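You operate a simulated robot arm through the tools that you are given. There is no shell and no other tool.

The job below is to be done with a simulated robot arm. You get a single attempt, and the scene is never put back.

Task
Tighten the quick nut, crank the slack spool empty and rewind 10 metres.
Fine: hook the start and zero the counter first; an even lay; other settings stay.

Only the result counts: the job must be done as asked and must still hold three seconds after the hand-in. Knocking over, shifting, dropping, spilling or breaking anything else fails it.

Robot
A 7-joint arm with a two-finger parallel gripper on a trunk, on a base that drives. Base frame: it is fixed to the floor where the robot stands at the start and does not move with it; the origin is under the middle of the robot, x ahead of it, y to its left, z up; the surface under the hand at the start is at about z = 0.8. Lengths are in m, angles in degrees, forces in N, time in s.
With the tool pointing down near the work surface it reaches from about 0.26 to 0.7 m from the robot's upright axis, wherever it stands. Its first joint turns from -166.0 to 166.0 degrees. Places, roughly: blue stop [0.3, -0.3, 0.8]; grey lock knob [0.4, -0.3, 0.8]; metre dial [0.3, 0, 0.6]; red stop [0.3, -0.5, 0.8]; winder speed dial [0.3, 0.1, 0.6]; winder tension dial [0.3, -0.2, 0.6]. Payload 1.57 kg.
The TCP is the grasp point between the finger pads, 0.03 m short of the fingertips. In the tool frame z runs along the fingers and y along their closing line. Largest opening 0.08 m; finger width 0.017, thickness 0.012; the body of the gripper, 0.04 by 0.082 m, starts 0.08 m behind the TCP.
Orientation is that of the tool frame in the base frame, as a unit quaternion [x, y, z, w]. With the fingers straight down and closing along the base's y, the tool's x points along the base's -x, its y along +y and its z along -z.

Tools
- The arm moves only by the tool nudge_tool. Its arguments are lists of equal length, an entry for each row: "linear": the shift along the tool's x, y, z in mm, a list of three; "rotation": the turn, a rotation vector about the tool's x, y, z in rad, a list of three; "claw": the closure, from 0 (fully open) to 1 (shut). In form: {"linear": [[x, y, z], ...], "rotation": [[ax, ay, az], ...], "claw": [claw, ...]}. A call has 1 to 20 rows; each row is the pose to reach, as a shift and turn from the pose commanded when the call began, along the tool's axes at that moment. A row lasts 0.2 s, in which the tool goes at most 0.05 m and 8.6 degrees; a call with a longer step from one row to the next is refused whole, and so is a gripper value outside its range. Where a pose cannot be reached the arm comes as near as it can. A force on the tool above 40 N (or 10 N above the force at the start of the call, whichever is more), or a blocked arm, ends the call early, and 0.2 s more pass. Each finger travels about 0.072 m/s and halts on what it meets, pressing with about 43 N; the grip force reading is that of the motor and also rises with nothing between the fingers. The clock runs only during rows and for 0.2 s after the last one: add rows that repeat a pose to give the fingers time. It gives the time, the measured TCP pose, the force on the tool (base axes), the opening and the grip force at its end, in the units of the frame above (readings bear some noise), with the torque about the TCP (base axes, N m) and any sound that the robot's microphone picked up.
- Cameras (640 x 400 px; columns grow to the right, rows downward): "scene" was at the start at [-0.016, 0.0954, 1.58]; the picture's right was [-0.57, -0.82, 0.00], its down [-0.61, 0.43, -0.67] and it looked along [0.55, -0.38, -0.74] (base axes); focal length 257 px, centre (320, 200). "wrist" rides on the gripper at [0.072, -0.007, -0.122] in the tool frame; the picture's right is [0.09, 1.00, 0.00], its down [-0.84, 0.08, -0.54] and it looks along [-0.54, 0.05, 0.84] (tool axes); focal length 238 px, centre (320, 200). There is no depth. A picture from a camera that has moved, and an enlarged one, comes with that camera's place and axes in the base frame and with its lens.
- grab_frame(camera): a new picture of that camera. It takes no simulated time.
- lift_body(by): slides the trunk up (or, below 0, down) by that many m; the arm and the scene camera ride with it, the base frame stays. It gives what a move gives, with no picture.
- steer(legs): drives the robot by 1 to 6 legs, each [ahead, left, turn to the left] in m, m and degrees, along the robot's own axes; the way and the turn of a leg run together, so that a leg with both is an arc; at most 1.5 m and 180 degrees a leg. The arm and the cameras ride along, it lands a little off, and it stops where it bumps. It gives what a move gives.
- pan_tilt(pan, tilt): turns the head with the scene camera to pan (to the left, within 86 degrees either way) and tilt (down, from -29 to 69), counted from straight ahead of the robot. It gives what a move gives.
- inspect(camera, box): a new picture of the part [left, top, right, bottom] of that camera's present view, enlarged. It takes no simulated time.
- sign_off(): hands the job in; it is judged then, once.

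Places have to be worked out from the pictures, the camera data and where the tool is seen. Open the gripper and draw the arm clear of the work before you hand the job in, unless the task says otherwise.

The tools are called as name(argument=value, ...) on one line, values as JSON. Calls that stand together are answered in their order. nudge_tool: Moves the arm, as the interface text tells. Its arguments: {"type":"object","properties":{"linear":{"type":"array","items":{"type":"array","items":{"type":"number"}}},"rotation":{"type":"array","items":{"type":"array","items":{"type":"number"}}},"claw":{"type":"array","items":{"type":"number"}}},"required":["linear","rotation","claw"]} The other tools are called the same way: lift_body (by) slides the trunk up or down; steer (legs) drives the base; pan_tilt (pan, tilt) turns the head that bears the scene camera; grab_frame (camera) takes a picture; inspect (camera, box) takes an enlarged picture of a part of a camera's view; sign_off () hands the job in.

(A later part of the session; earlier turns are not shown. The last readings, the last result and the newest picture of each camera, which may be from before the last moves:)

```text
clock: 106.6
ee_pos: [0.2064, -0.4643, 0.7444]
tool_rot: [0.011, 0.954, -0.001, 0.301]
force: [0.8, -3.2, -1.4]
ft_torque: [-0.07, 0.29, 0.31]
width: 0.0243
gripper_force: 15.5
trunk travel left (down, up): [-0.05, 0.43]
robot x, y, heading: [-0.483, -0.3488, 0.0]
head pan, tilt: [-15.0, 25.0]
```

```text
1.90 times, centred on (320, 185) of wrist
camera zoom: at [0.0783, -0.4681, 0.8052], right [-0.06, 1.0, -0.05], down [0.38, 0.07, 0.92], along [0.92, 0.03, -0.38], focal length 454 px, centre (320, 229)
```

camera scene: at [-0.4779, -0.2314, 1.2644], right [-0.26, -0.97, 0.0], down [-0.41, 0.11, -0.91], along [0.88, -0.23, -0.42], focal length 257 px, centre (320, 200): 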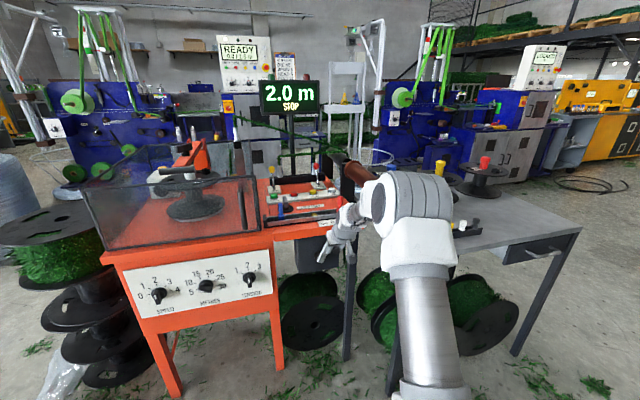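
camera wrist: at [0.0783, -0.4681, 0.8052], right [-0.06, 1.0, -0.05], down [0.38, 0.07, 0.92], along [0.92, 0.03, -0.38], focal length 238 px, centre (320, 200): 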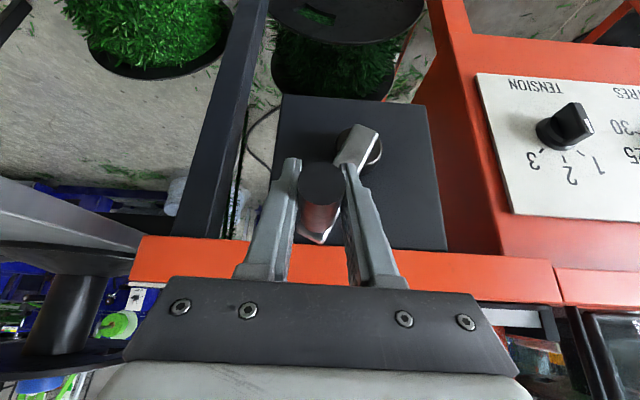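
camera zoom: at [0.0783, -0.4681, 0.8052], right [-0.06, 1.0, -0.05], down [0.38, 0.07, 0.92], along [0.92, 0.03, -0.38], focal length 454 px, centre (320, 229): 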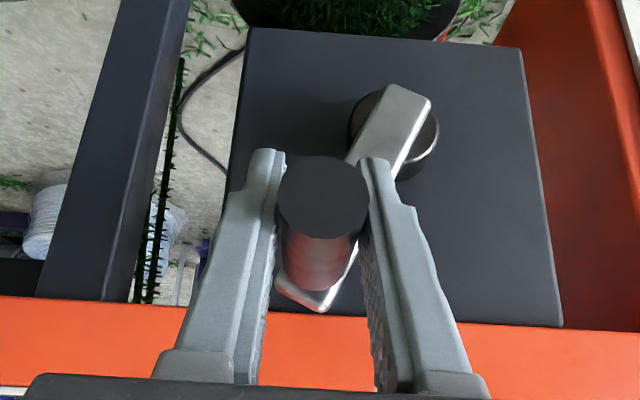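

The spool core now looks bare: the spool emptied when the counter reached 2.0 m. I release the crank, retreat and raise the body to look closely at the spool and garland end.

nudge_tool(linear=[[0, 0, 0], [0, 0, 0], [0, 0, 0], [25, 0, -17], [50, 0, -35], [73, 0, -52]], rotation=[[0, 0, 0], [0, 0, 0], [0, 0, 0], [0, 0, 0], [0, 0, 0], [0, 0, 0]], claw=[0.4, 0, 0, 0, 0, 0])

steer(legs=[[-0.1, 0, 0]])

lift_body(by=0.35)

pan_tilt(pan=-5, tilt=40)

grab_frame(camera="scene")

```text
clock: 108.0
ee_pos: [0.1191, -0.4561, 0.7517]
tool_rot: [0.009, 0.952, 0.001, 0.305]
force: [0.9, 0.1, -0.2]
ft_torque: [-0.02, 0.03, 0.03]
width: 0.08
gripper_force: 0.0
trunk travel left (down, up): [-0.05, 0.43]
robot x, y, heading: [-0.4904, -0.3478, 0.2]
head pan, tilt: [-15.0, 25.0]
```

```text
clock: 109.3
ee_pos: [0.0188, -0.4558, 0.7509]
tool_rot: [0.009, 0.952, 0.0, 0.305]
force: [-0.6, 0.0, 0.5]
ft_torque: [-0.01, 0.02, 0.01]
width: 0.0801
gripper_force: 0.1
trunk travel left (down, up): [-0.05, 0.43]
robot x, y, heading: [-0.5837, -0.3489, 0.3]
head pan, tilt: [-15.0, 25.0]
```

```text
clock: 112.7
ee_pos: [0.0179, -0.4565, 1.1015]
tool_rot: [0.009, 0.952, 0.001, 0.306]
force: [0.3, 0.1, 0.0]
ft_torque: [0.02, -0.05, -0.03]
width: 0.08
gripper_force: 0.0
trunk travel left (down, up): [-0.4, 0.08]
robot x, y, heading: [-0.5882, -0.3453, 0.2]
head pan, tilt: [-15.0, 25.0]
```

```text
clock: 113.5
ee_pos: [0.0182, -0.4559, 1.1014]
tool_rot: [0.009, 0.952, 0.0, 0.305]
force: [-0.8, -0.3, 0.0]
ft_torque: [-0.01, -0.01, 0.0]
width: 0.0799
gripper_force: 0.1
trunk travel left (down, up): [-0.4, 0.08]
robot x, y, heading: [-0.588, -0.3518, 0.3]
head pan, tilt: [-5.0, 40.0]
```

```text
taken
camera scene: at [-0.5826, -0.2151, 1.5916], right [-0.08, -1.0, 0.0], down [-0.64, 0.05, -0.77], along [0.76, -0.07, -0.64], focal length 257 px, centre (320, 200)
```

scene: 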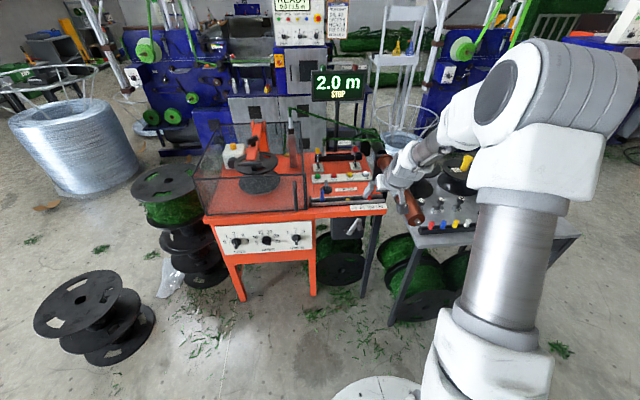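

Counter stays 2.0 m. I enlarge the spool and lever zone.

inspect(camera="scene", box=[190, 100, 320, 220])

inspect(camera="scene", box=[290, 90, 400, 220])

inspect(camera="scene", box=[200, 200, 330, 270])

```text
3.33 times, centred on (255, 160) of scene
camera zoom: at [-0.5826, -0.2151, 1.5916], right [-0.08, -1.0, 0.0], down [-0.64, 0.05, -0.77], along [0.76, -0.07, -0.64], focal length 857 px, centre (537, 333)
```

zoom: 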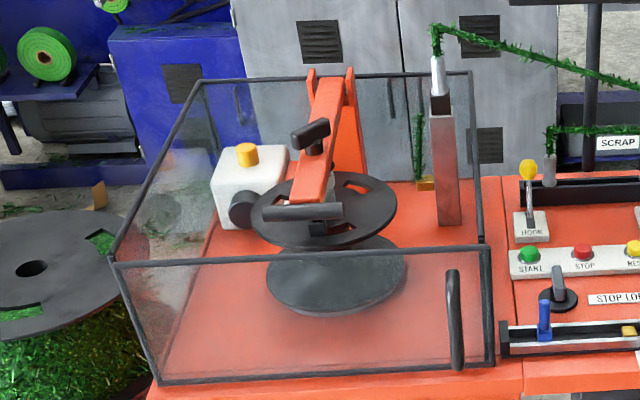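

```text
3.08 times, centred on (345, 155) of scene
camera zoom: at [-0.5826, -0.2151, 1.5916], right [-0.08, -1.0, 0.0], down [-0.64, 0.05, -0.77], along [0.76, -0.07, -0.64], focal length 791 px, centre (243, 338)
```

zoom: 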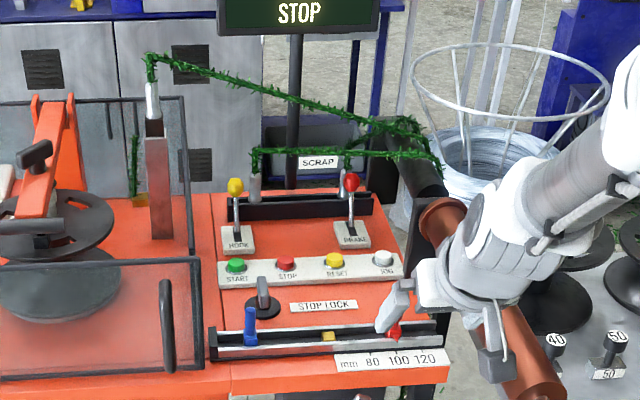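

```text
4.92 times, centred on (265, 235) of scene
camera zoom: at [-0.5826, -0.2151, 1.5916], right [-0.08, -1.0, 0.0], down [-0.64, 0.05, -0.77], along [0.76, -0.07, -0.64], focal length 1266 px, centre (591, 28)
```

zoom: 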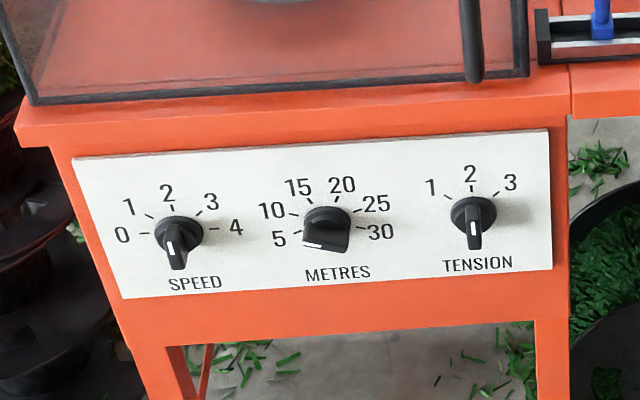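

The spool is bare, the start hangs at the guide with counter 2.0 m; metres dial reads 10, speed 2, tension 2. Next is the HOOK lever: I retract the tool upward and drive forward near the bench.

nudge_tool(linear=[[0, 0, -45], [0, 0, -90], [0, 10, -135], [0, 20, -180], [0, 30, -220], [0, 30, -245]], rotation=[[0, 0, 0], [0, 0, 0], [0, 0, 0], [0, 0, 0], [0, 0, 0], [0, 0, 0]], claw=[0, 0, 0, 0, 0, 0])

steer(legs=[[0.4, 0.1, 0]])

grab_frame(camera="scene")

grab_frame(camera="wrist")

```text
clock: 114.9
ee_pos: [-0.1221, -0.4274, 1.2967]
tool_rot: [0.009, 0.954, 0.003, 0.301]
force: [-0.2, 0.0, -0.4]
ft_torque: [0.01, -0.02, -0.03]
width: 0.0799
gripper_force: 0.2
trunk travel left (down, up): [-0.4, 0.08]
robot x, y, heading: [-0.5889, -0.3469, 0.3]
head pan, tilt: [-5.0, 40.0]
```

```text
clock: 118.0
ee_pos: [0.2771, -0.3293, 1.2988]
tool_rot: [0.013, 0.953, 0.001, 0.304]
force: [-0.4, 0.4, 0.0]
ft_torque: [-0.01, 0.0, 0.04]
width: 0.0799
gripper_force: 0.0
trunk travel left (down, up): [-0.4, 0.08]
robot x, y, heading: [-0.1843, -0.2466, -0.0]
head pan, tilt: [-5.0, 40.0]
```

```text
taken
camera scene: at [-0.183, -0.1095, 1.5886], right [-0.03, -1.0, 0.0], down [-0.67, 0.02, -0.74], along [0.74, -0.02, -0.67], focal length 257 px, centre (320, 200)
```

scene: 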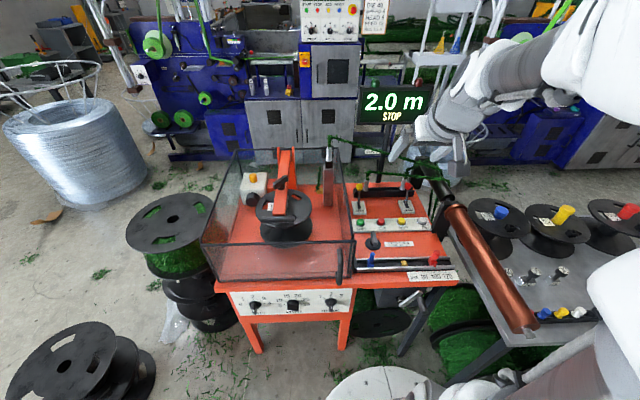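

```text
taken
camera wrist: at [0.1472, -0.332, 1.3577], right [-0.05, 1.0, -0.05], down [0.37, 0.06, 0.93], along [0.93, 0.03, -0.37], focal length 238 px, centre (320, 200)
```

wrist: 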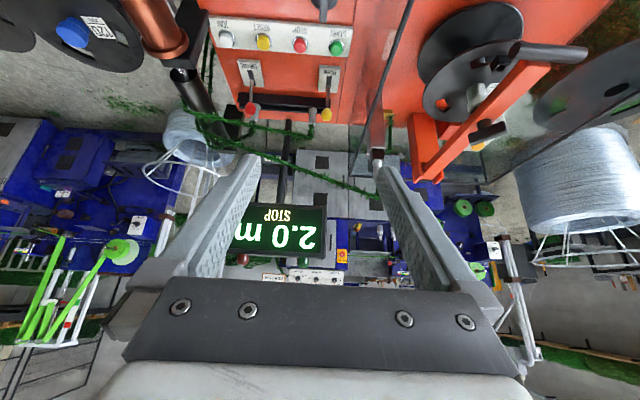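

Good view of levers from here; I enlarge around the HOOK lever and guide pins.

inspect(camera="wrist", box=[230, 40, 390, 160])

inspect(camera="scene", box=[330, 130, 450, 260])

```text
3.33 times, centred on (310, 100) of wrist
camera zoom: at [0.1472, -0.332, 1.3577], right [-0.05, 1.0, -0.05], down [0.37, 0.06, 0.93], along [0.93, 0.03, -0.37], focal length 794 px, centre (353, 533)
```

zoom: 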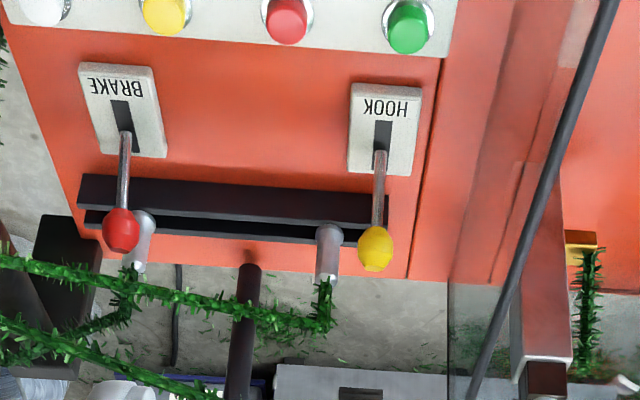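

```text
3.08 times, centred on (390, 195) of scene
camera zoom: at [-0.183, -0.1095, 1.5886], right [-0.03, -1.0, 0.0], down [-0.67, 0.02, -0.74], along [0.74, -0.02, -0.67], focal length 791 px, centre (105, 215)
```

zoom: 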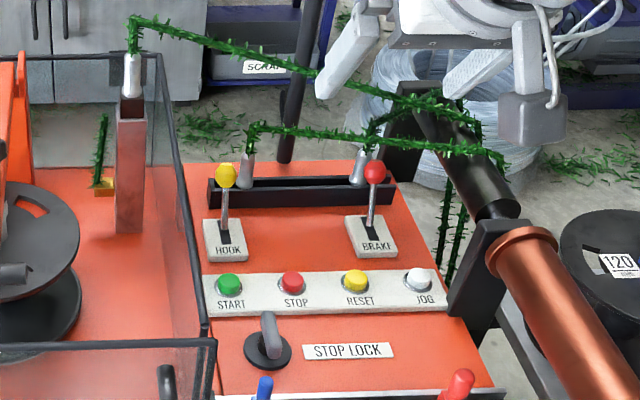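

HOOK knob is estimated at (0.673, −0.306, 0.887), the lever sits at the rear end of its slot; the guide pin is at (0.72, −0.348), so gripping the knob along y is clear. I drive forward and move toward a pre-grasp.

steer(legs=[[0.14, 0, 0]])

nudge_tool(linear=[[-20, 5, 45], [-40, 10, 85], [-60, 15, 125], [-75, 20, 165], [-80, 24, 205]], rotation=[[0, 0, 0], [0, 0, 0], [0, 0, 0], [0, 0, 0], [0, 0, 0]], claw=[0, 0, 0, 0, 0])

grab_frame(camera="wrist")

grab_frame(camera="scene")

```text
clock: 119.6
ee_pos: [0.414, -0.3283, 1.2972]
tool_rot: [0.012, 0.953, 0.0, 0.302]
force: [1.0, 0.3, 0.4]
ft_torque: [0.01, -0.02, 0.01]
width: 0.0801
gripper_force: 0.0
trunk travel left (down, up): [-0.4, 0.08]
robot x, y, heading: [-0.0494, -0.249, -0.1]
head pan, tilt: [-5.0, 40.0]
```

```text
clock: 120.8
ee_pos: [0.6011, -0.3064, 1.1767]
tool_rot: [0.011, 0.953, 0.001, 0.302]
force: [0.3, -0.3, -0.3]
ft_torque: [-0.03, -0.01, 0.0]
width: 0.0798
gripper_force: 0.1
trunk travel left (down, up): [-0.4, 0.08]
robot x, y, heading: [-0.0485, -0.2454, -0.1]
head pan, tilt: [-5.0, 40.0]
```

```text
taken
camera wrist: at [0.4705, -0.31, 1.2359], right [-0.05, 1.0, -0.04], down [0.37, 0.06, 0.93], along [0.93, 0.03, -0.37], focal length 238 px, centre (320, 200)
```

wrist: 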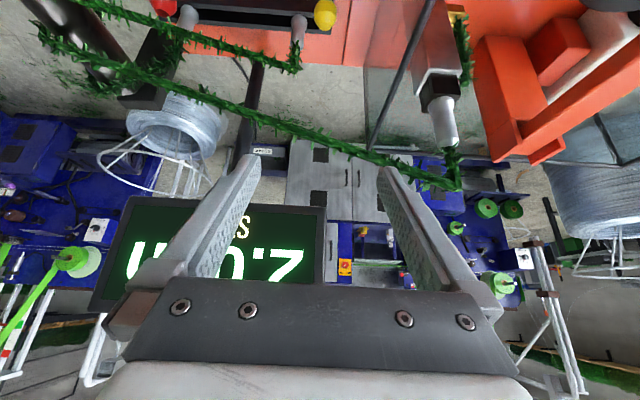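

```text
taken
camera scene: at [-0.0449, -0.1149, 1.5915], right [-0.09, -1.0, 0.0], down [-0.64, 0.06, -0.77], along [0.76, -0.07, -0.64], focal length 257 px, centre (320, 200)
```

scene: 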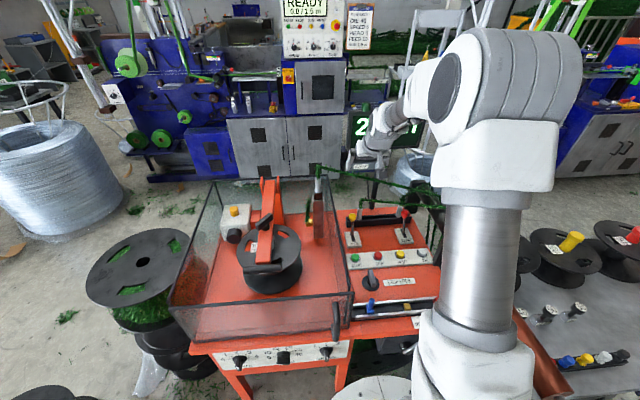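

The upper garland passes at about (0.71, z 1.056), clear of my path if I go straight down at x≈0.60. I descend.

nudge_tool(linear=[[25, 0, 36], [50, 0, 72], [76, 0, 108], [101, 0, 144], [127, 0, 180], [127, 0, 180]], rotation=[[0, 0, 0], [0, 0, 0], [0, 0, 0], [0, 0, 0], [0, 0, 0], [0, 0, 0]], claw=[0, 0, 0, 0, 0, 0])

grab_frame(camera="wrist")

inspect(camera="scene", box=[300, 120, 460, 280])

```text
clock: 122.2
ee_pos: [0.5994, -0.3045, 0.957]
tool_rot: [0.012, 0.953, 0.001, 0.302]
force: [0.1, -0.9, 0.1]
ft_torque: [0.05, -0.01, -0.01]
width: 0.0801
gripper_force: 0.1
trunk travel left (down, up): [-0.4, 0.08]
robot x, y, heading: [-0.0463, -0.2468, -0.2]
head pan, tilt: [-5.0, 40.0]
```

```text
taken
camera wrist: at [0.4698, -0.3088, 1.0153], right [-0.05, 1.0, -0.04], down [0.37, 0.06, 0.93], along [0.93, 0.03, -0.37], focal length 238 px, centre (320, 200)
```

wrist: 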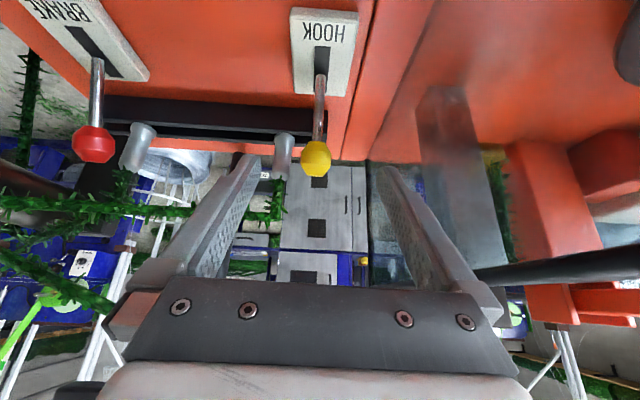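

```text
2.50 times, centred on (380, 200) of scene
camera zoom: at [-0.045, -0.115, 1.5915], right [-0.09, -1.0, 0.0], down [-0.64, 0.06, -0.77], along [0.76, -0.07, -0.64], focal length 643 px, centre (170, 200)
```

zoom: 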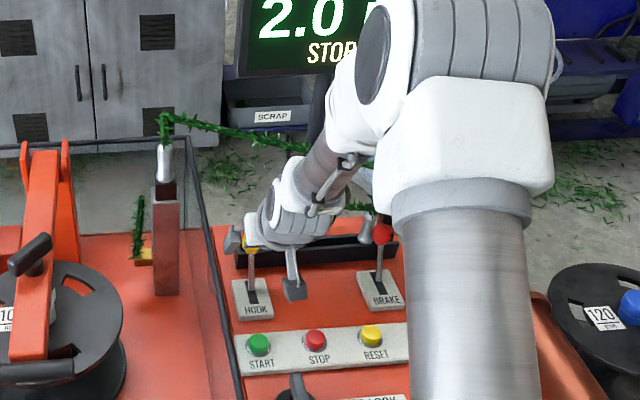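

Knob confirmed at (0.676, −0.308, 0.887). I advance along the tool axis so the knob comes between the pads and close on it.

nudge_tool(linear=[[-11, -3, 15], [-22, -3, 40], [-22, -3, 65], [-22, -3, 89], [-22, -3, 89], [-22, -3, 89], [-22, -3, 89]], rotation=[[0, 0, 0], [0, 0, 0], [0, 0, 0], [0, 0, 0], [0, 0, 0], [0, 0, 0], [0, 0, 0]], claw=[0, 0, 0, 0, 0.4, 0.8, 0.8])

grab_frame(camera="wrist")

inspect(camera="scene", box=[300, 120, 460, 280])

```text
clock: 123.8
ee_pos: [0.668, -0.3085, 0.8962]
tool_rot: [0.01, 0.953, 0.002, 0.303]
force: [1.5, 7.3, -1.8]
ft_torque: [0.0, -0.19, 0.04]
width: 0.0291
gripper_force: 34.4
trunk travel left (down, up): [-0.4, 0.08]
robot x, y, heading: [-0.0482, -0.243, -0.1]
head pan, tilt: [-5.0, 40.0]
```

```text
taken
camera wrist: at [0.5387, -0.3124, 0.9548], right [-0.06, 1.0, -0.04], down [0.37, 0.06, 0.93], along [0.93, 0.03, -0.37], focal length 238 px, centre (320, 200)
```

wrist: 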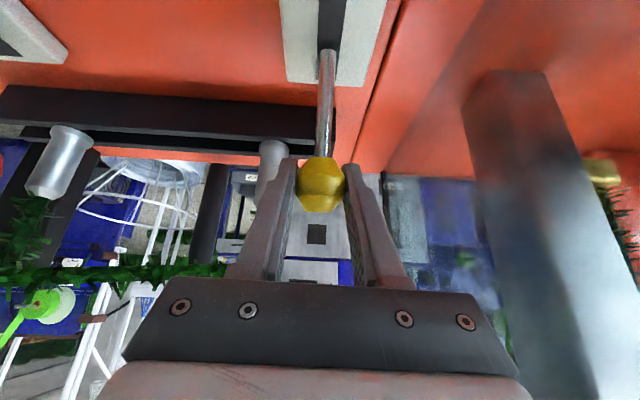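

```text
2.50 times, centred on (380, 200) of scene
camera zoom: at [-0.045, -0.1142, 1.5914], right [-0.09, -1.0, 0.0], down [-0.64, 0.06, -0.77], along [0.76, -0.07, -0.64], focal length 643 px, centre (170, 200)
```

zoom: 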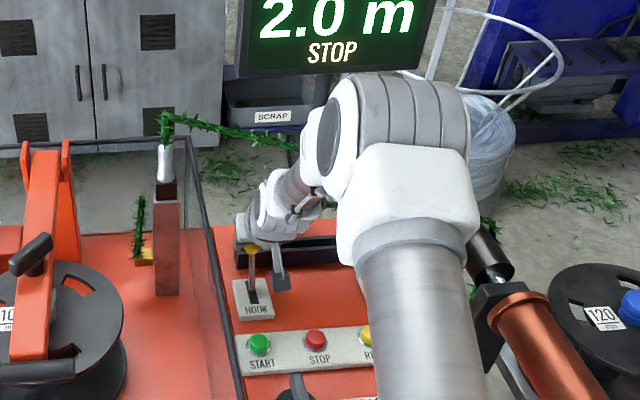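

Knob gripped (29 mm). I pull the HOOK lever toward the robot along its arc.

nudge_tool(linear=[[8.3, 0, -10.8], [17.5, 0, -20.3], [25, 0, -27], [33, 0, -33], [42, 0, -38], [50.2, 0, -43.3]], rotation=[[0, 0, 0], [0, 0, 0], [0, 0, 0], [0, 0, 0], [0, 0, 0], [0, 0, 0]], claw=[0.8, 0.8, 0.8, 0.8, 0.8, 0.8])

grab_frame(camera="wrist")

inspect(camera="scene", box=[220, 120, 460, 300])

```text
clock: 125.2
ee_pos: [0.6027, -0.3089, 0.9015]
tool_rot: [0.011, 0.953, 0.002, 0.302]
force: [11.8, 13.3, -2.4]
ft_torque: [0.08, -1.1, 0.1]
width: 0.0288
gripper_force: 39.4
trunk travel left (down, up): [-0.4, 0.08]
robot x, y, heading: [-0.0508, -0.2468, -0.2]
head pan, tilt: [-5.0, 40.0]
```

```text
taken
camera wrist: at [0.4725, -0.3121, 0.961], right [-0.05, 1.0, -0.04], down [0.37, 0.06, 0.93], along [0.93, 0.03, -0.38], focal length 238 px, centre (320, 200)
```

wrist: 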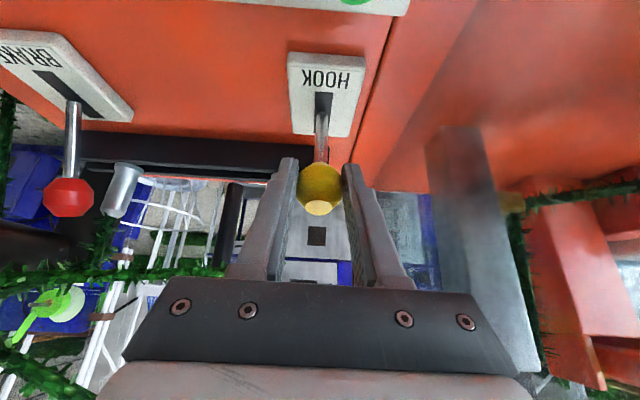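

```text
2.22 times, centred on (340, 210) of scene
camera zoom: at [-0.0441, -0.1138, 1.5913], right [-0.09, -1.0, 0.0], down [-0.64, 0.06, -0.77], along [0.76, -0.07, -0.64], focal length 571 px, centre (276, 178)
```

zoom: 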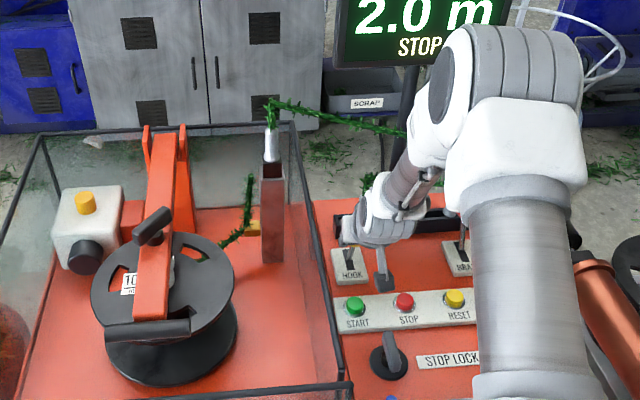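

The garland start is now hooked onto the spool flange. I pull the last bit of stroke, then release the knob and back away along the tool axis.

nudge_tool(linear=[[6, 0, -3], [10, 0, -5], [10, 0, -5]], rotation=[[0, 0, 0], [0, 0, 0], [0, 0, 0]], claw=[0.8, 0.8, 0.8])

nudge_tool(linear=[[0, 0, 0], [0, 0, 0], [0, 0, 0], [0, 0, -40], [0, 0, -80], [0, 0, -120]], rotation=[[0, 0, 0], [0, 0, 0], [0, 0, 0], [0, 0, 0], [0, 0, 0], [0, 0, 0]], claw=[0.4, 0, 0, 0, 0, 0])

grab_frame(camera="wrist")

inspect(camera="scene", box=[220, 120, 460, 300])

```text
clock: 126.0
ee_pos: [0.5906, -0.3093, 0.8991]
tool_rot: [0.012, 0.954, 0.001, 0.301]
force: [13.3, 10.7, -13.5]
ft_torque: [0.09, -0.78, 0.1]
width: 0.0287
gripper_force: 38.9
trunk travel left (down, up): [-0.4, 0.08]
robot x, y, heading: [-0.048, -0.2489, -0.4]
head pan, tilt: [-5.0, 40.0]
```

```text
clock: 127.4
ee_pos: [0.52, -0.3071, 0.9987]
tool_rot: [0.012, 0.953, 0.001, 0.302]
force: [0.7, 0.0, 0.2]
ft_torque: [0.02, -0.01, -0.02]
width: 0.08
gripper_force: 0.0
trunk travel left (down, up): [-0.4, 0.08]
robot x, y, heading: [-0.0515, -0.2503, -0.4]
head pan, tilt: [-5.0, 40.0]
```

```text
taken
camera wrist: at [0.3903, -0.3096, 1.058], right [-0.05, 1.0, -0.04], down [0.37, 0.06, 0.93], along [0.93, 0.03, -0.38], focal length 238 px, centre (320, 200)
```

wrist: 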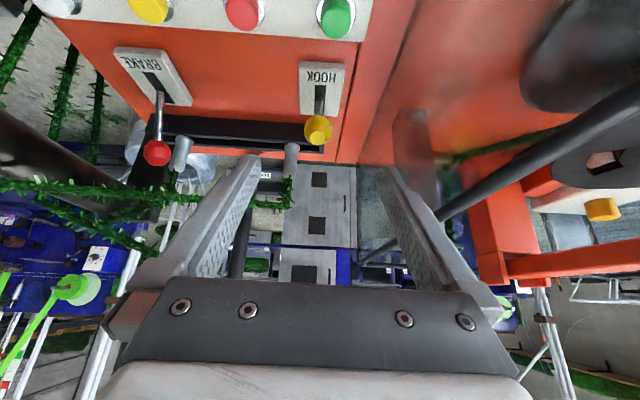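

```text
2.22 times, centred on (340, 210) of scene
camera zoom: at [-0.0453, -0.1149, 1.5914], right [-0.09, -1.0, 0.0], down [-0.64, 0.06, -0.77], along [0.76, -0.07, -0.64], focal length 571 px, centre (276, 178)
```

zoom: 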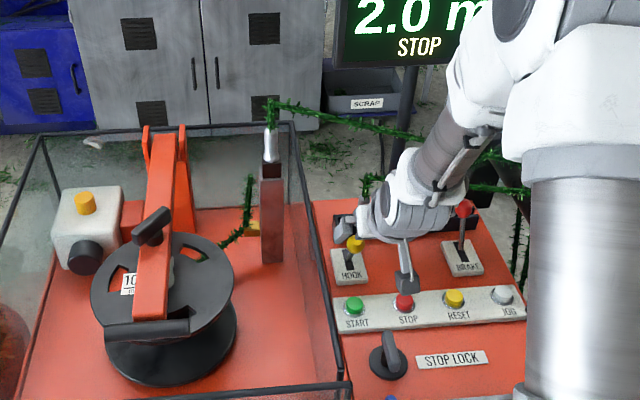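

The HOOK lever stays forward and the garland remains hooked. Next, RESET at about (0.527, −0.469): I rise, bring the tool vertical and close the fingers.

nudge_tool(linear=[[-14, 0, -20], [-28, 0, -41], [-42, 0, -61], [-57, 0, -82], [-57, 0, -82], [-57, 0, -82]], rotation=[[0, 0.1, 0], [0, 0.23, 0], [0, 0.36, 0], [0, 0.49, 0], [0, 0.617, 0], [0, 0.617, 0]], claw=[0.3, 0.6, 1, 1, 1, 1])

nudge_tool(linear=[[-2, -40, 0], [-5, -80, 0], [-7, -120, 0], [-7, -162, 0], [-7, -162, 40], [-7, -162, 80], [-7, -162, 120]], rotation=[[0, 0, 0], [0, 0, 0], [0, 0, 0], [0, 0, 0], [0, 0, 0], [0, 0, 0], [0, 0, 0]], claw=[1, 1, 1, 1, 1, 1, 1])

grab_frame(camera="wrist")

grab_frame(camera="scene")

```text
clock: 128.8
ee_pos: [0.5208, -0.308, 1.098]
tool_rot: [0.012, 1.0, 0.004, -0.001]
force: [1.5, 0.5, 0.5]
ft_torque: [0.01, 0.01, 0.01]
width: 0.0001
gripper_force: 21.3
trunk travel left (down, up): [-0.4, 0.08]
robot x, y, heading: [-0.0499, -0.2474, -0.3]
head pan, tilt: [-5.0, 40.0]
```

```text
clock: 130.4
ee_pos: [0.5247, -0.4683, 0.9767]
tool_rot: [0.011, 1.0, 0.005, -0.001]
force: [0.6, 0.3, 1.2]
ft_torque: [-0.01, 0.03, 0.02]
width: 0.0
gripper_force: 21.1
trunk travel left (down, up): [-0.4, 0.08]
robot x, y, heading: [-0.0499, -0.246, 0.4]
head pan, tilt: [-5.0, 40.0]
```

```text
taken
camera wrist: at [0.4526, -0.4736, 1.1], right [-0.07, 1.0, 0.01], down [0.84, 0.05, 0.54], along [0.54, 0.04, -0.84], focal length 238 px, centre (320, 200)
```

wrist: 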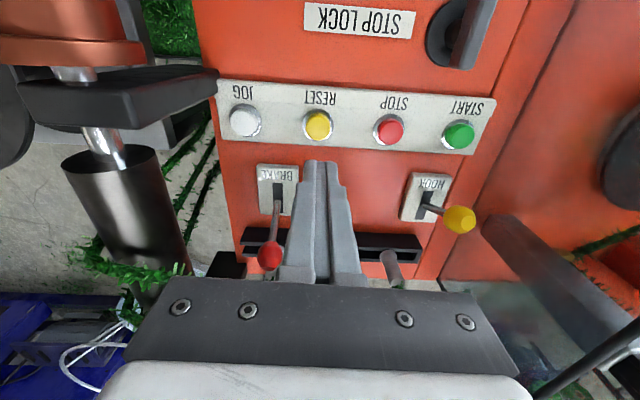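

```text
taken
camera scene: at [-0.0451, -0.115, 1.5916], right [-0.09, -1.0, 0.0], down [-0.64, 0.06, -0.77], along [0.76, -0.07, -0.64], focal length 257 px, centre (320, 200)
```

scene: 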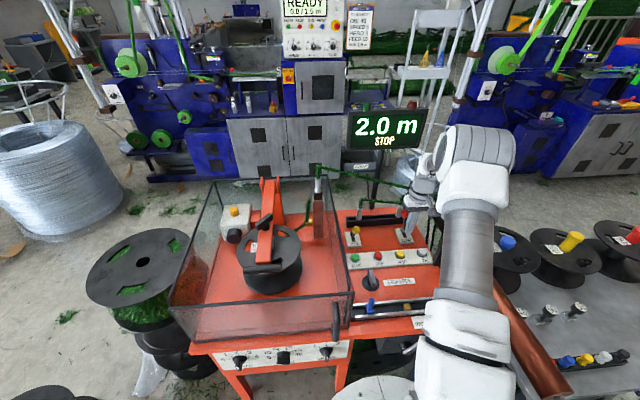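

RESET confirmed at (0.527, −0.469). I lower with closed fingertips and press gently in small steps.

nudge_tool(linear=[[-2, 0, 45], [-2, 0, 90], [-2, 0, 100], [-2, 0, 106], [-2, 0, 112], [-2, 0, 118]], rotation=[[0, 0, 0], [0, 0, 0], [0, 0, 0], [0, 0, 0], [0, 0, 0], [0, 0, 0]], claw=[1, 1, 1, 1, 1, 1])

grab_frame(camera="scene")

grab_frame(camera="wrist")

```text
clock: 131.8
ee_pos: [0.5259, -0.4683, 0.859]
tool_rot: [0.012, 1.0, 0.005, -0.001]
force: [-0.4, -0.6, -0.5]
ft_torque: [-0.02, 0.03, -0.03]
width: 0.0002
gripper_force: 21.5
trunk travel left (down, up): [-0.4, 0.08]
robot x, y, heading: [-0.0486, -0.2475, -0.5]
head pan, tilt: [-5.0, 40.0]
```

```text
taken
camera scene: at [-0.0452, -0.115, 1.5915], right [-0.09, -1.0, 0.0], down [-0.64, 0.06, -0.77], along [0.76, -0.07, -0.64], focal length 257 px, centre (320, 200)
```

scene: 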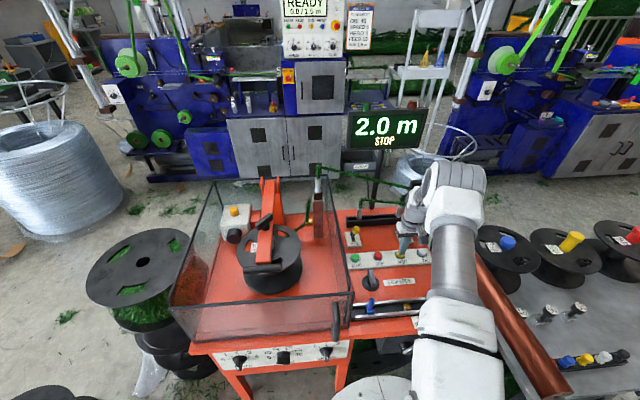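

```text
taken
camera wrist: at [0.4539, -0.4735, 0.9826], right [-0.07, 1.0, 0.01], down [0.84, 0.05, 0.54], along [0.54, 0.05, -0.84], focal length 238 px, centre (320, 200)
```

wrist: 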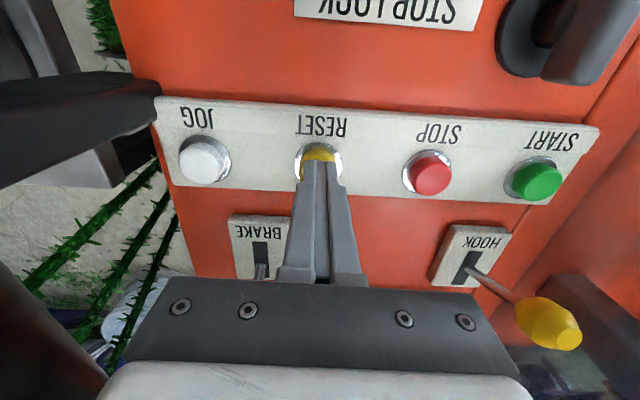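

The fingertips are right over RESET but not yet touching. I press down further in small steps.

nudge_tool(linear=[[0, 0, 4], [0, 0, 8], [0, 0, 12], [0, 0, 16], [0, 0, 16]], rotation=[[0, 0, 0], [0, 0, 0], [0, 0, 0], [0, 0, 0], [0, 0, 0]], claw=[1, 1, 1, 1, 1])

grab_frame(camera="scene")

```text
clock: 133.0
ee_pos: [0.5249, -0.468, 0.846]
tool_rot: [0.011, 1.0, 0.003, 0.002]
force: [-2.0, -1.6, 26.2]
ft_torque: [-0.1, -0.11, 0.0]
width: 0.0002
gripper_force: 21.6
trunk travel left (down, up): [-0.4, 0.08]
robot x, y, heading: [-0.0506, -0.2473, -0.2]
head pan, tilt: [-5.0, 40.0]
heard: click
```

```text
taken
camera scene: at [-0.0474, -0.1143, 1.5917], right [-0.09, -1.0, 0.0], down [-0.64, 0.06, -0.77], along [0.76, -0.07, -0.64], focal length 257 px, centre (320, 200)
```

scene: 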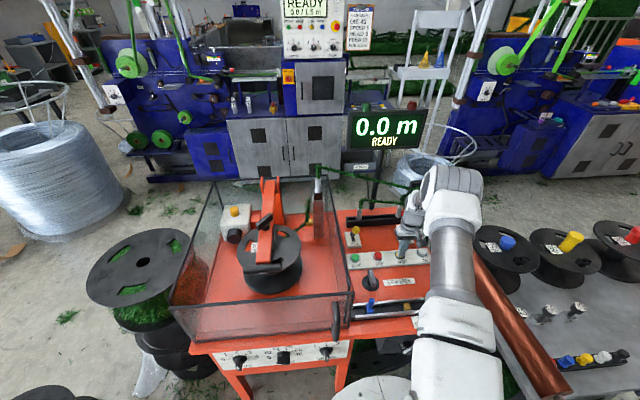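

Counter reads 0.0 m READY with a click. I lift and move over START at (0.527, −0.296).

nudge_tool(linear=[[0, 0, -40], [0, 0, -90], [0, 45, -90], [0, 90, -90], [0, 135, -90], [0, 171, -90], [0, 171, -60]], rotation=[[0, 0, 0], [0, 0, 0], [0, 0, 0], [0, 0, 0], [0, 0, 0], [0, 0, 0], [0, 0, 0]], claw=[1, 1, 1, 1, 1, 1, 1])

grab_frame(camera="wrist")

inspect(camera="scene", box=[160, 100, 440, 350])

```text
clock: 134.6
ee_pos: [0.5319, -0.2967, 0.907]
tool_rot: [0.011, 1.0, 0.005, 0.0]
force: [0.1, -1.0, -0.4]
ft_torque: [0.01, 0.0, 0.01]
width: 0.0001
gripper_force: 21.3
trunk travel left (down, up): [-0.4, 0.08]
robot x, y, heading: [-0.0501, -0.2461, -0.1]
head pan, tilt: [-5.0, 40.0]
```

```text
taken
camera wrist: at [0.4589, -0.3024, 1.03], right [-0.07, 1.0, 0.01], down [0.84, 0.05, 0.54], along [0.54, 0.04, -0.84], focal length 238 px, centre (320, 200)
```

wrist: 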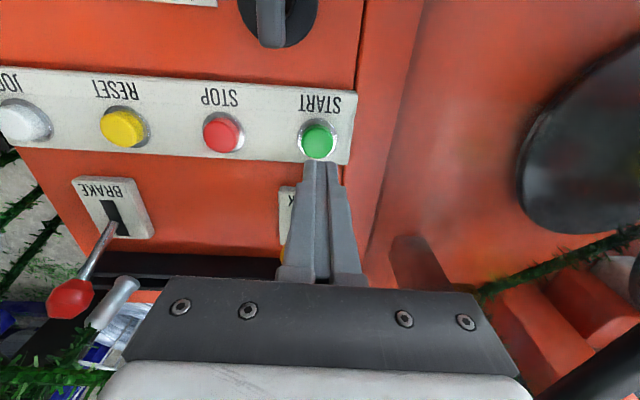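

```text
1.60 times, centred on (300, 225) of scene
camera zoom: at [-0.0452, -0.1148, 1.5915], right [-0.09, -1.0, 0.0], down [-0.64, 0.06, -0.77], along [0.76, -0.07, -0.64], focal length 411 px, centre (352, 160)
```

zoom: 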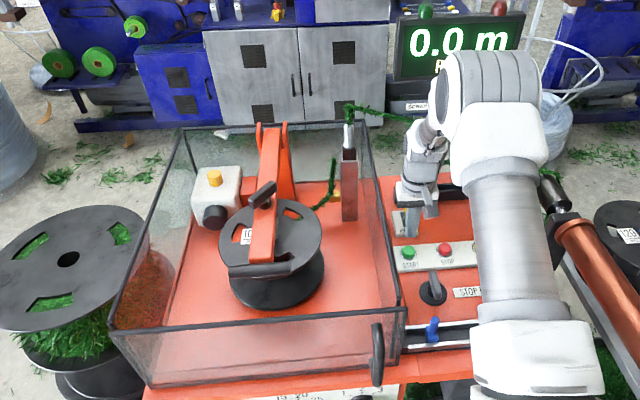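

START is centred at (0.525, −0.298). I adjust by 6 mm and press it gently.

nudge_tool(linear=[[6, -2, 30], [6, -2, 45], [6, -2, 52], [6, -2, 56], [6, -2, 60], [6, -2, 64], [6, -2, 64]], rotation=[[0, 0, 0], [0, 0, 0], [0, 0, 0], [0, 0, 0], [0, 0, 0], [0, 0, 0], [0, 0, 0]], claw=[1, 1, 1, 1, 1, 1, 1])

grab_frame(camera="scene")

```text
clock: 136.2
ee_pos: [0.5246, -0.3003, 0.8458]
tool_rot: [0.011, 1.0, 0.004, 0.003]
force: [-1.0, 0.4, 33.5]
ft_torque: [0.04, -0.24, 0.06]
width: 0.0
gripper_force: 21.2
trunk travel left (down, up): [-0.4, 0.08]
robot x, y, heading: [-0.0494, -0.251, -0.1]
head pan, tilt: [-5.0, 40.0]
heard: click
```

```text
taken
camera scene: at [-0.048, -0.1147, 1.5918], right [-0.09, -1.0, 0.0], down [-0.64, 0.06, -0.77], along [0.76, -0.07, -0.64], focal length 257 px, centre (320, 200)
```

scene: 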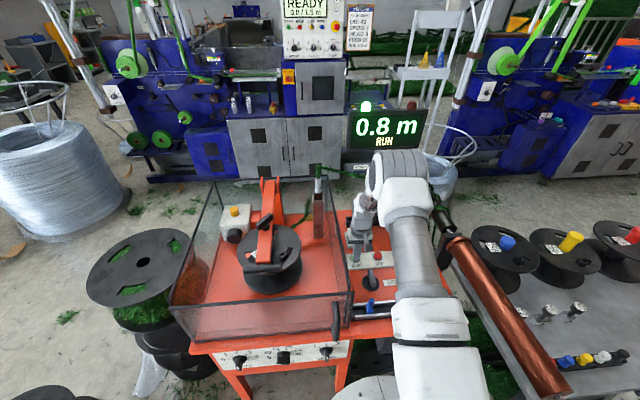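

It is running: 0.8 m, green lamp. I release the button, rise clear, and let it run.

nudge_tool(linear=[[0, 0, -45], [0, 0, -90], [0, 0, -135], [20, 0, -180], [40, 0, -220], [60, 0, -250]], rotation=[[0, 0, 0], [0, 0, 0], [0, 0, 0], [0, 0, 0], [0, 0, 0], [0, 0, 0]], claw=[1, 1, 1, 1, 1, 1])

grab_frame(camera="scene")

inspect(camera="scene", box=[210, 150, 350, 310])

```text
clock: 137.6
ee_pos: [0.4631, -0.2999, 1.0916]
tool_rot: [0.012, 1.0, 0.004, 0.0]
force: [0.3, 0.3, 0.1]
ft_torque: [0.02, -0.04, 0.03]
width: 0.0
gripper_force: 21.7
trunk travel left (down, up): [-0.4, 0.08]
robot x, y, heading: [-0.0462, -0.2481, -0.3]
head pan, tilt: [-5.0, 40.0]
```

```text
taken
camera scene: at [-0.0454, -0.1149, 1.5915], right [-0.09, -1.0, 0.0], down [-0.64, 0.06, -0.77], along [0.76, -0.07, -0.64], focal length 257 px, centre (320, 200)
```

scene: 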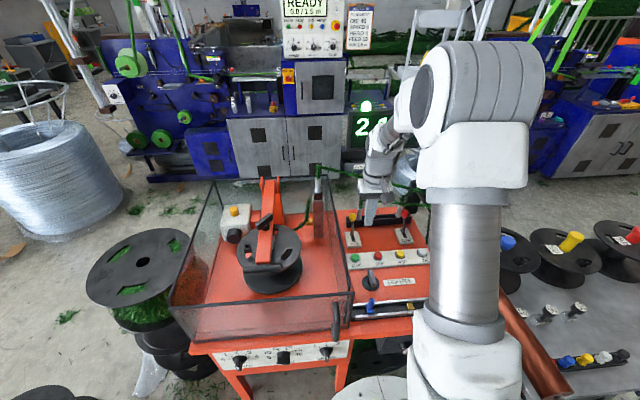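

```text
2.50 times, centred on (280, 230) of scene
camera zoom: at [-0.0454, -0.1149, 1.5915], right [-0.09, -1.0, 0.0], down [-0.64, 0.06, -0.77], along [0.76, -0.07, -0.64], focal length 643 px, centre (420, 125)
```

zoom: 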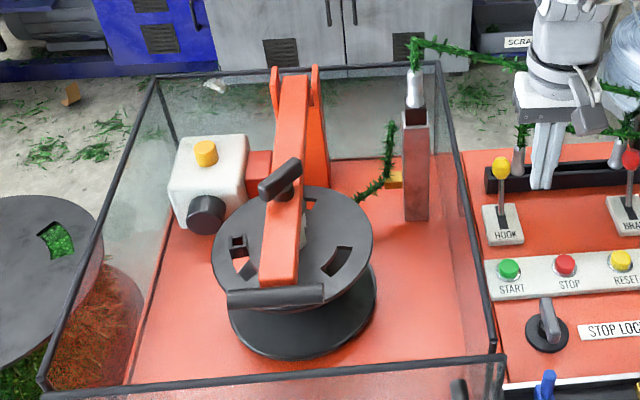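

The spool is winding. I wait while drawing the arm further back so the display is visible.

nudge_tool(linear=[[0, -20, -30], [0, -40, -60], [0, -60, -90], [0, -80, -120], [0, -80, -120], [0, -80, -120], [0, -80, -120], [0, -80, -120], [0, -80, -120], [0, -80, -120]], rotation=[[0, 0, 0], [0, 0, 0], [0, 0, 0], [0, 0, 0], [0, 0, 0], [0, 0, 0], [0, 0, 0], [0, 0, 0], [0, 0, 0], [0, 0, 0]], claw=[0.5, 0, 0, 0, 0, 0, 0, 0, 0, 0])

grab_frame(camera="scene")

grab_frame(camera="wrist")

```text
clock: 139.8
ee_pos: [0.4622, -0.3819, 1.2122]
tool_rot: [0.011, 1.0, 0.005, -0.001]
force: [0.2, -1.1, 0.7]
ft_torque: [-0.02, 0.0, 0.0]
width: 0.0798
gripper_force: 0.0
trunk travel left (down, up): [-0.4, 0.08]
robot x, y, heading: [-0.0464, -0.2465, -0.1]
head pan, tilt: [-5.0, 40.0]
```

```text
taken
camera scene: at [-0.0452, -0.115, 1.5915], right [-0.09, -1.0, 0.0], down [-0.64, 0.06, -0.77], along [0.76, -0.07, -0.64], focal length 257 px, centre (320, 200)
```

scene: 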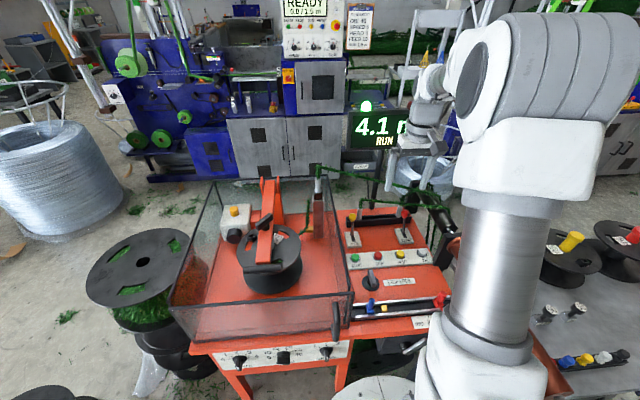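

```text
taken
camera wrist: at [0.3899, -0.3871, 1.335], right [-0.07, 1.0, 0.01], down [0.84, 0.05, 0.54], along [0.54, 0.05, -0.84], focal length 238 px, centre (320, 200)
```

wrist: 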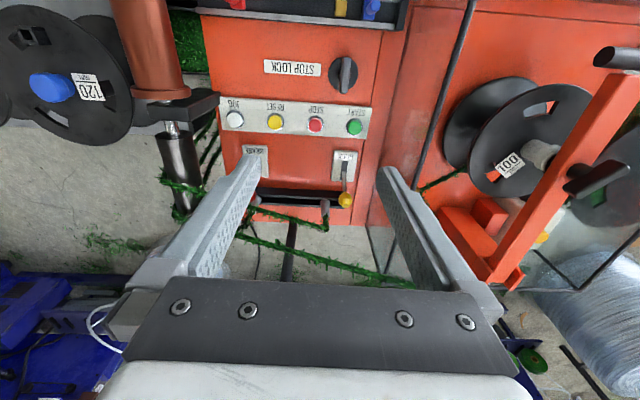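

4.1 m and running. I keep waiting with the arm held clear.

nudge_tool(linear=[[0, 0, 0], [0, 0, 0], [0, 0, 0], [0, 0, 0], [0, 0, 0], [0, 0, 0], [0, 0, 0], [0, 0, 0], [0, 0, 0], [0, 0, 0], [0, 0, 0], [0, 0, 0], [0, 0, 0], [0, 0, 0], [0, 0, 0], [0, 0, 0], [0, 0, 0], [0, 0, 0], [0, 0, 0], [0, 0, 0]], rotation=[[0, 0, 0], [0, 0, 0], [0, 0, 0], [0, 0, 0], [0, 0, 0], [0, 0, 0], [0, 0, 0], [0, 0, 0], [0, 0, 0], [0, 0, 0], [0, 0, 0], [0, 0, 0], [0, 0, 0], [0, 0, 0], [0, 0, 0], [0, 0, 0], [0, 0, 0], [0, 0, 0], [0, 0, 0], [0, 0, 0]], claw=[0, 0, 0, 0, 0, 0, 0, 0, 0, 0, 0, 0, 0, 0, 0, 0, 0, 0, 0, 0])

grab_frame(camera="scene")

inspect(camera="scene", box=[210, 150, 350, 310])

```text
clock: 144.0
ee_pos: [0.4631, -0.3825, 1.2117]
tool_rot: [0.011, 1.0, 0.004, -0.001]
force: [-0.2, -1.0, 1.0]
ft_torque: [0.0, -0.01, -0.02]
width: 0.0801
gripper_force: 0.1
trunk travel left (down, up): [-0.4, 0.08]
robot x, y, heading: [-0.0481, -0.2488, -0.4]
head pan, tilt: [-5.0, 40.0]
```

```text
taken
camera scene: at [-0.0452, -0.115, 1.5915], right [-0.09, -1.0, 0.0], down [-0.64, 0.06, -0.77], along [0.76, -0.07, -0.64], focal length 257 px, centre (320, 200)
```

scene: 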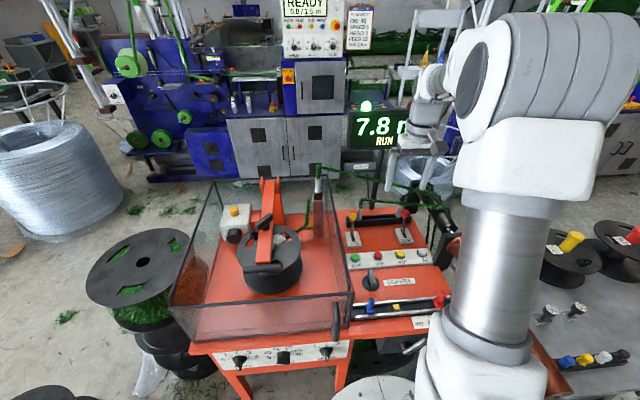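

```text
2.50 times, centred on (280, 230) of scene
camera zoom: at [-0.0452, -0.115, 1.5915], right [-0.09, -1.0, 0.0], down [-0.64, 0.06, -0.77], along [0.76, -0.07, -0.64], focal length 643 px, centre (420, 125)
```

zoom: 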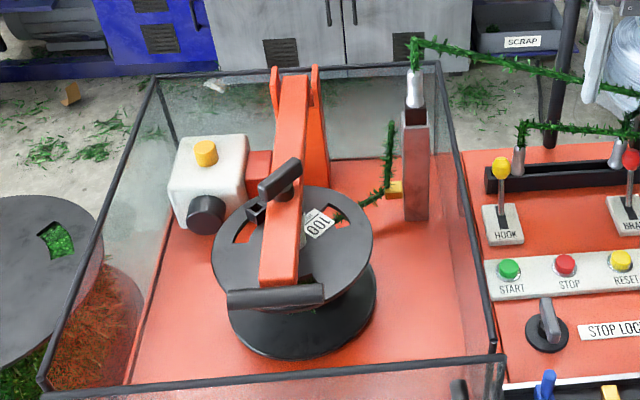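

7.8 m and still running evenly. A few more seconds of waiting.

nudge_tool(linear=[[0, 0, 0], [0, 0, 0], [0, 0, 0], [0, 0, 0], [0, 0, 0], [0, 0, 0], [0, 0, 0], [0, 0, 0], [0, 0, 0], [0, 0, 0], [0, 0, 0], [0, 0, 0], [0, 0, 0], [0, 0, 0], [0, 0, 0], [0, 0, 0], [0, 0, 0], [0, 0, 0], [0, 0, 0], [0, 0, 0]], rotation=[[0, 0, 0], [0, 0, 0], [0, 0, 0], [0, 0, 0], [0, 0, 0], [0, 0, 0], [0, 0, 0], [0, 0, 0], [0, 0, 0], [0, 0, 0], [0, 0, 0], [0, 0, 0], [0, 0, 0], [0, 0, 0], [0, 0, 0], [0, 0, 0], [0, 0, 0], [0, 0, 0], [0, 0, 0], [0, 0, 0]], claw=[0, 0, 0, 0, 0, 0, 0, 0, 0, 0, 0, 0, 0, 0, 0, 0, 0, 0, 0, 0])

grab_frame(camera="scene")

inspect(camera="scene", box=[330, 80, 460, 180])

```text
clock: 148.2
ee_pos: [0.4618, -0.3823, 1.2121]
tool_rot: [0.011, 1.0, 0.004, -0.001]
force: [-0.5, 0.0, 0.6]
ft_torque: [0.03, -0.02, -0.03]
width: 0.0798
gripper_force: 0.1
trunk travel left (down, up): [-0.4, 0.08]
robot x, y, heading: [-0.0494, -0.244, 0.1]
head pan, tilt: [-5.0, 40.0]
```

```text
taken
camera scene: at [-0.0452, -0.115, 1.5915], right [-0.09, -1.0, 0.0], down [-0.64, 0.06, -0.77], along [0.76, -0.07, -0.64], focal length 257 px, centre (320, 200)
```

scene: 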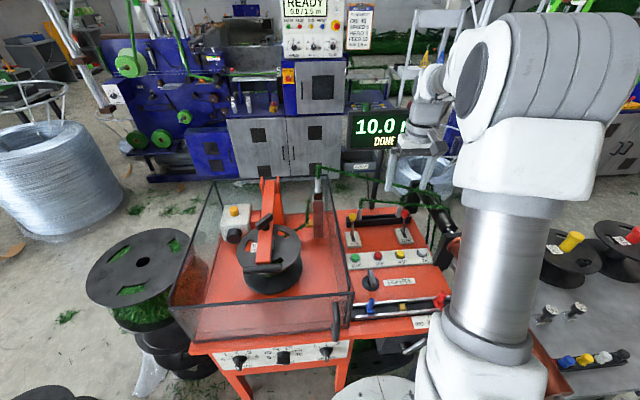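

```text
4.00 times, centred on (395, 130) of scene
camera zoom: at [-0.0452, -0.115, 1.5915], right [-0.09, -1.0, 0.0], down [-0.64, 0.06, -0.77], along [0.76, -0.07, -0.64], focal length 1028 px, centre (20, 480)
```

zoom: 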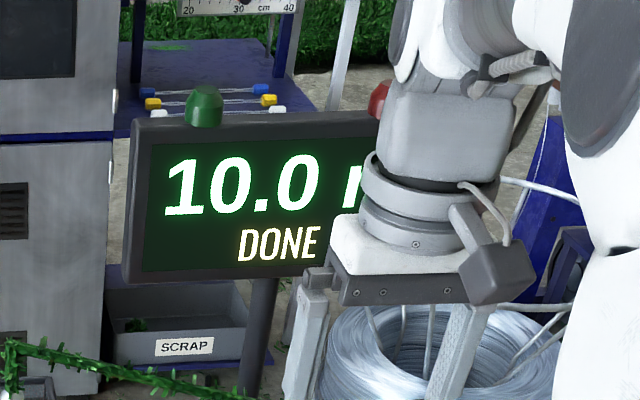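

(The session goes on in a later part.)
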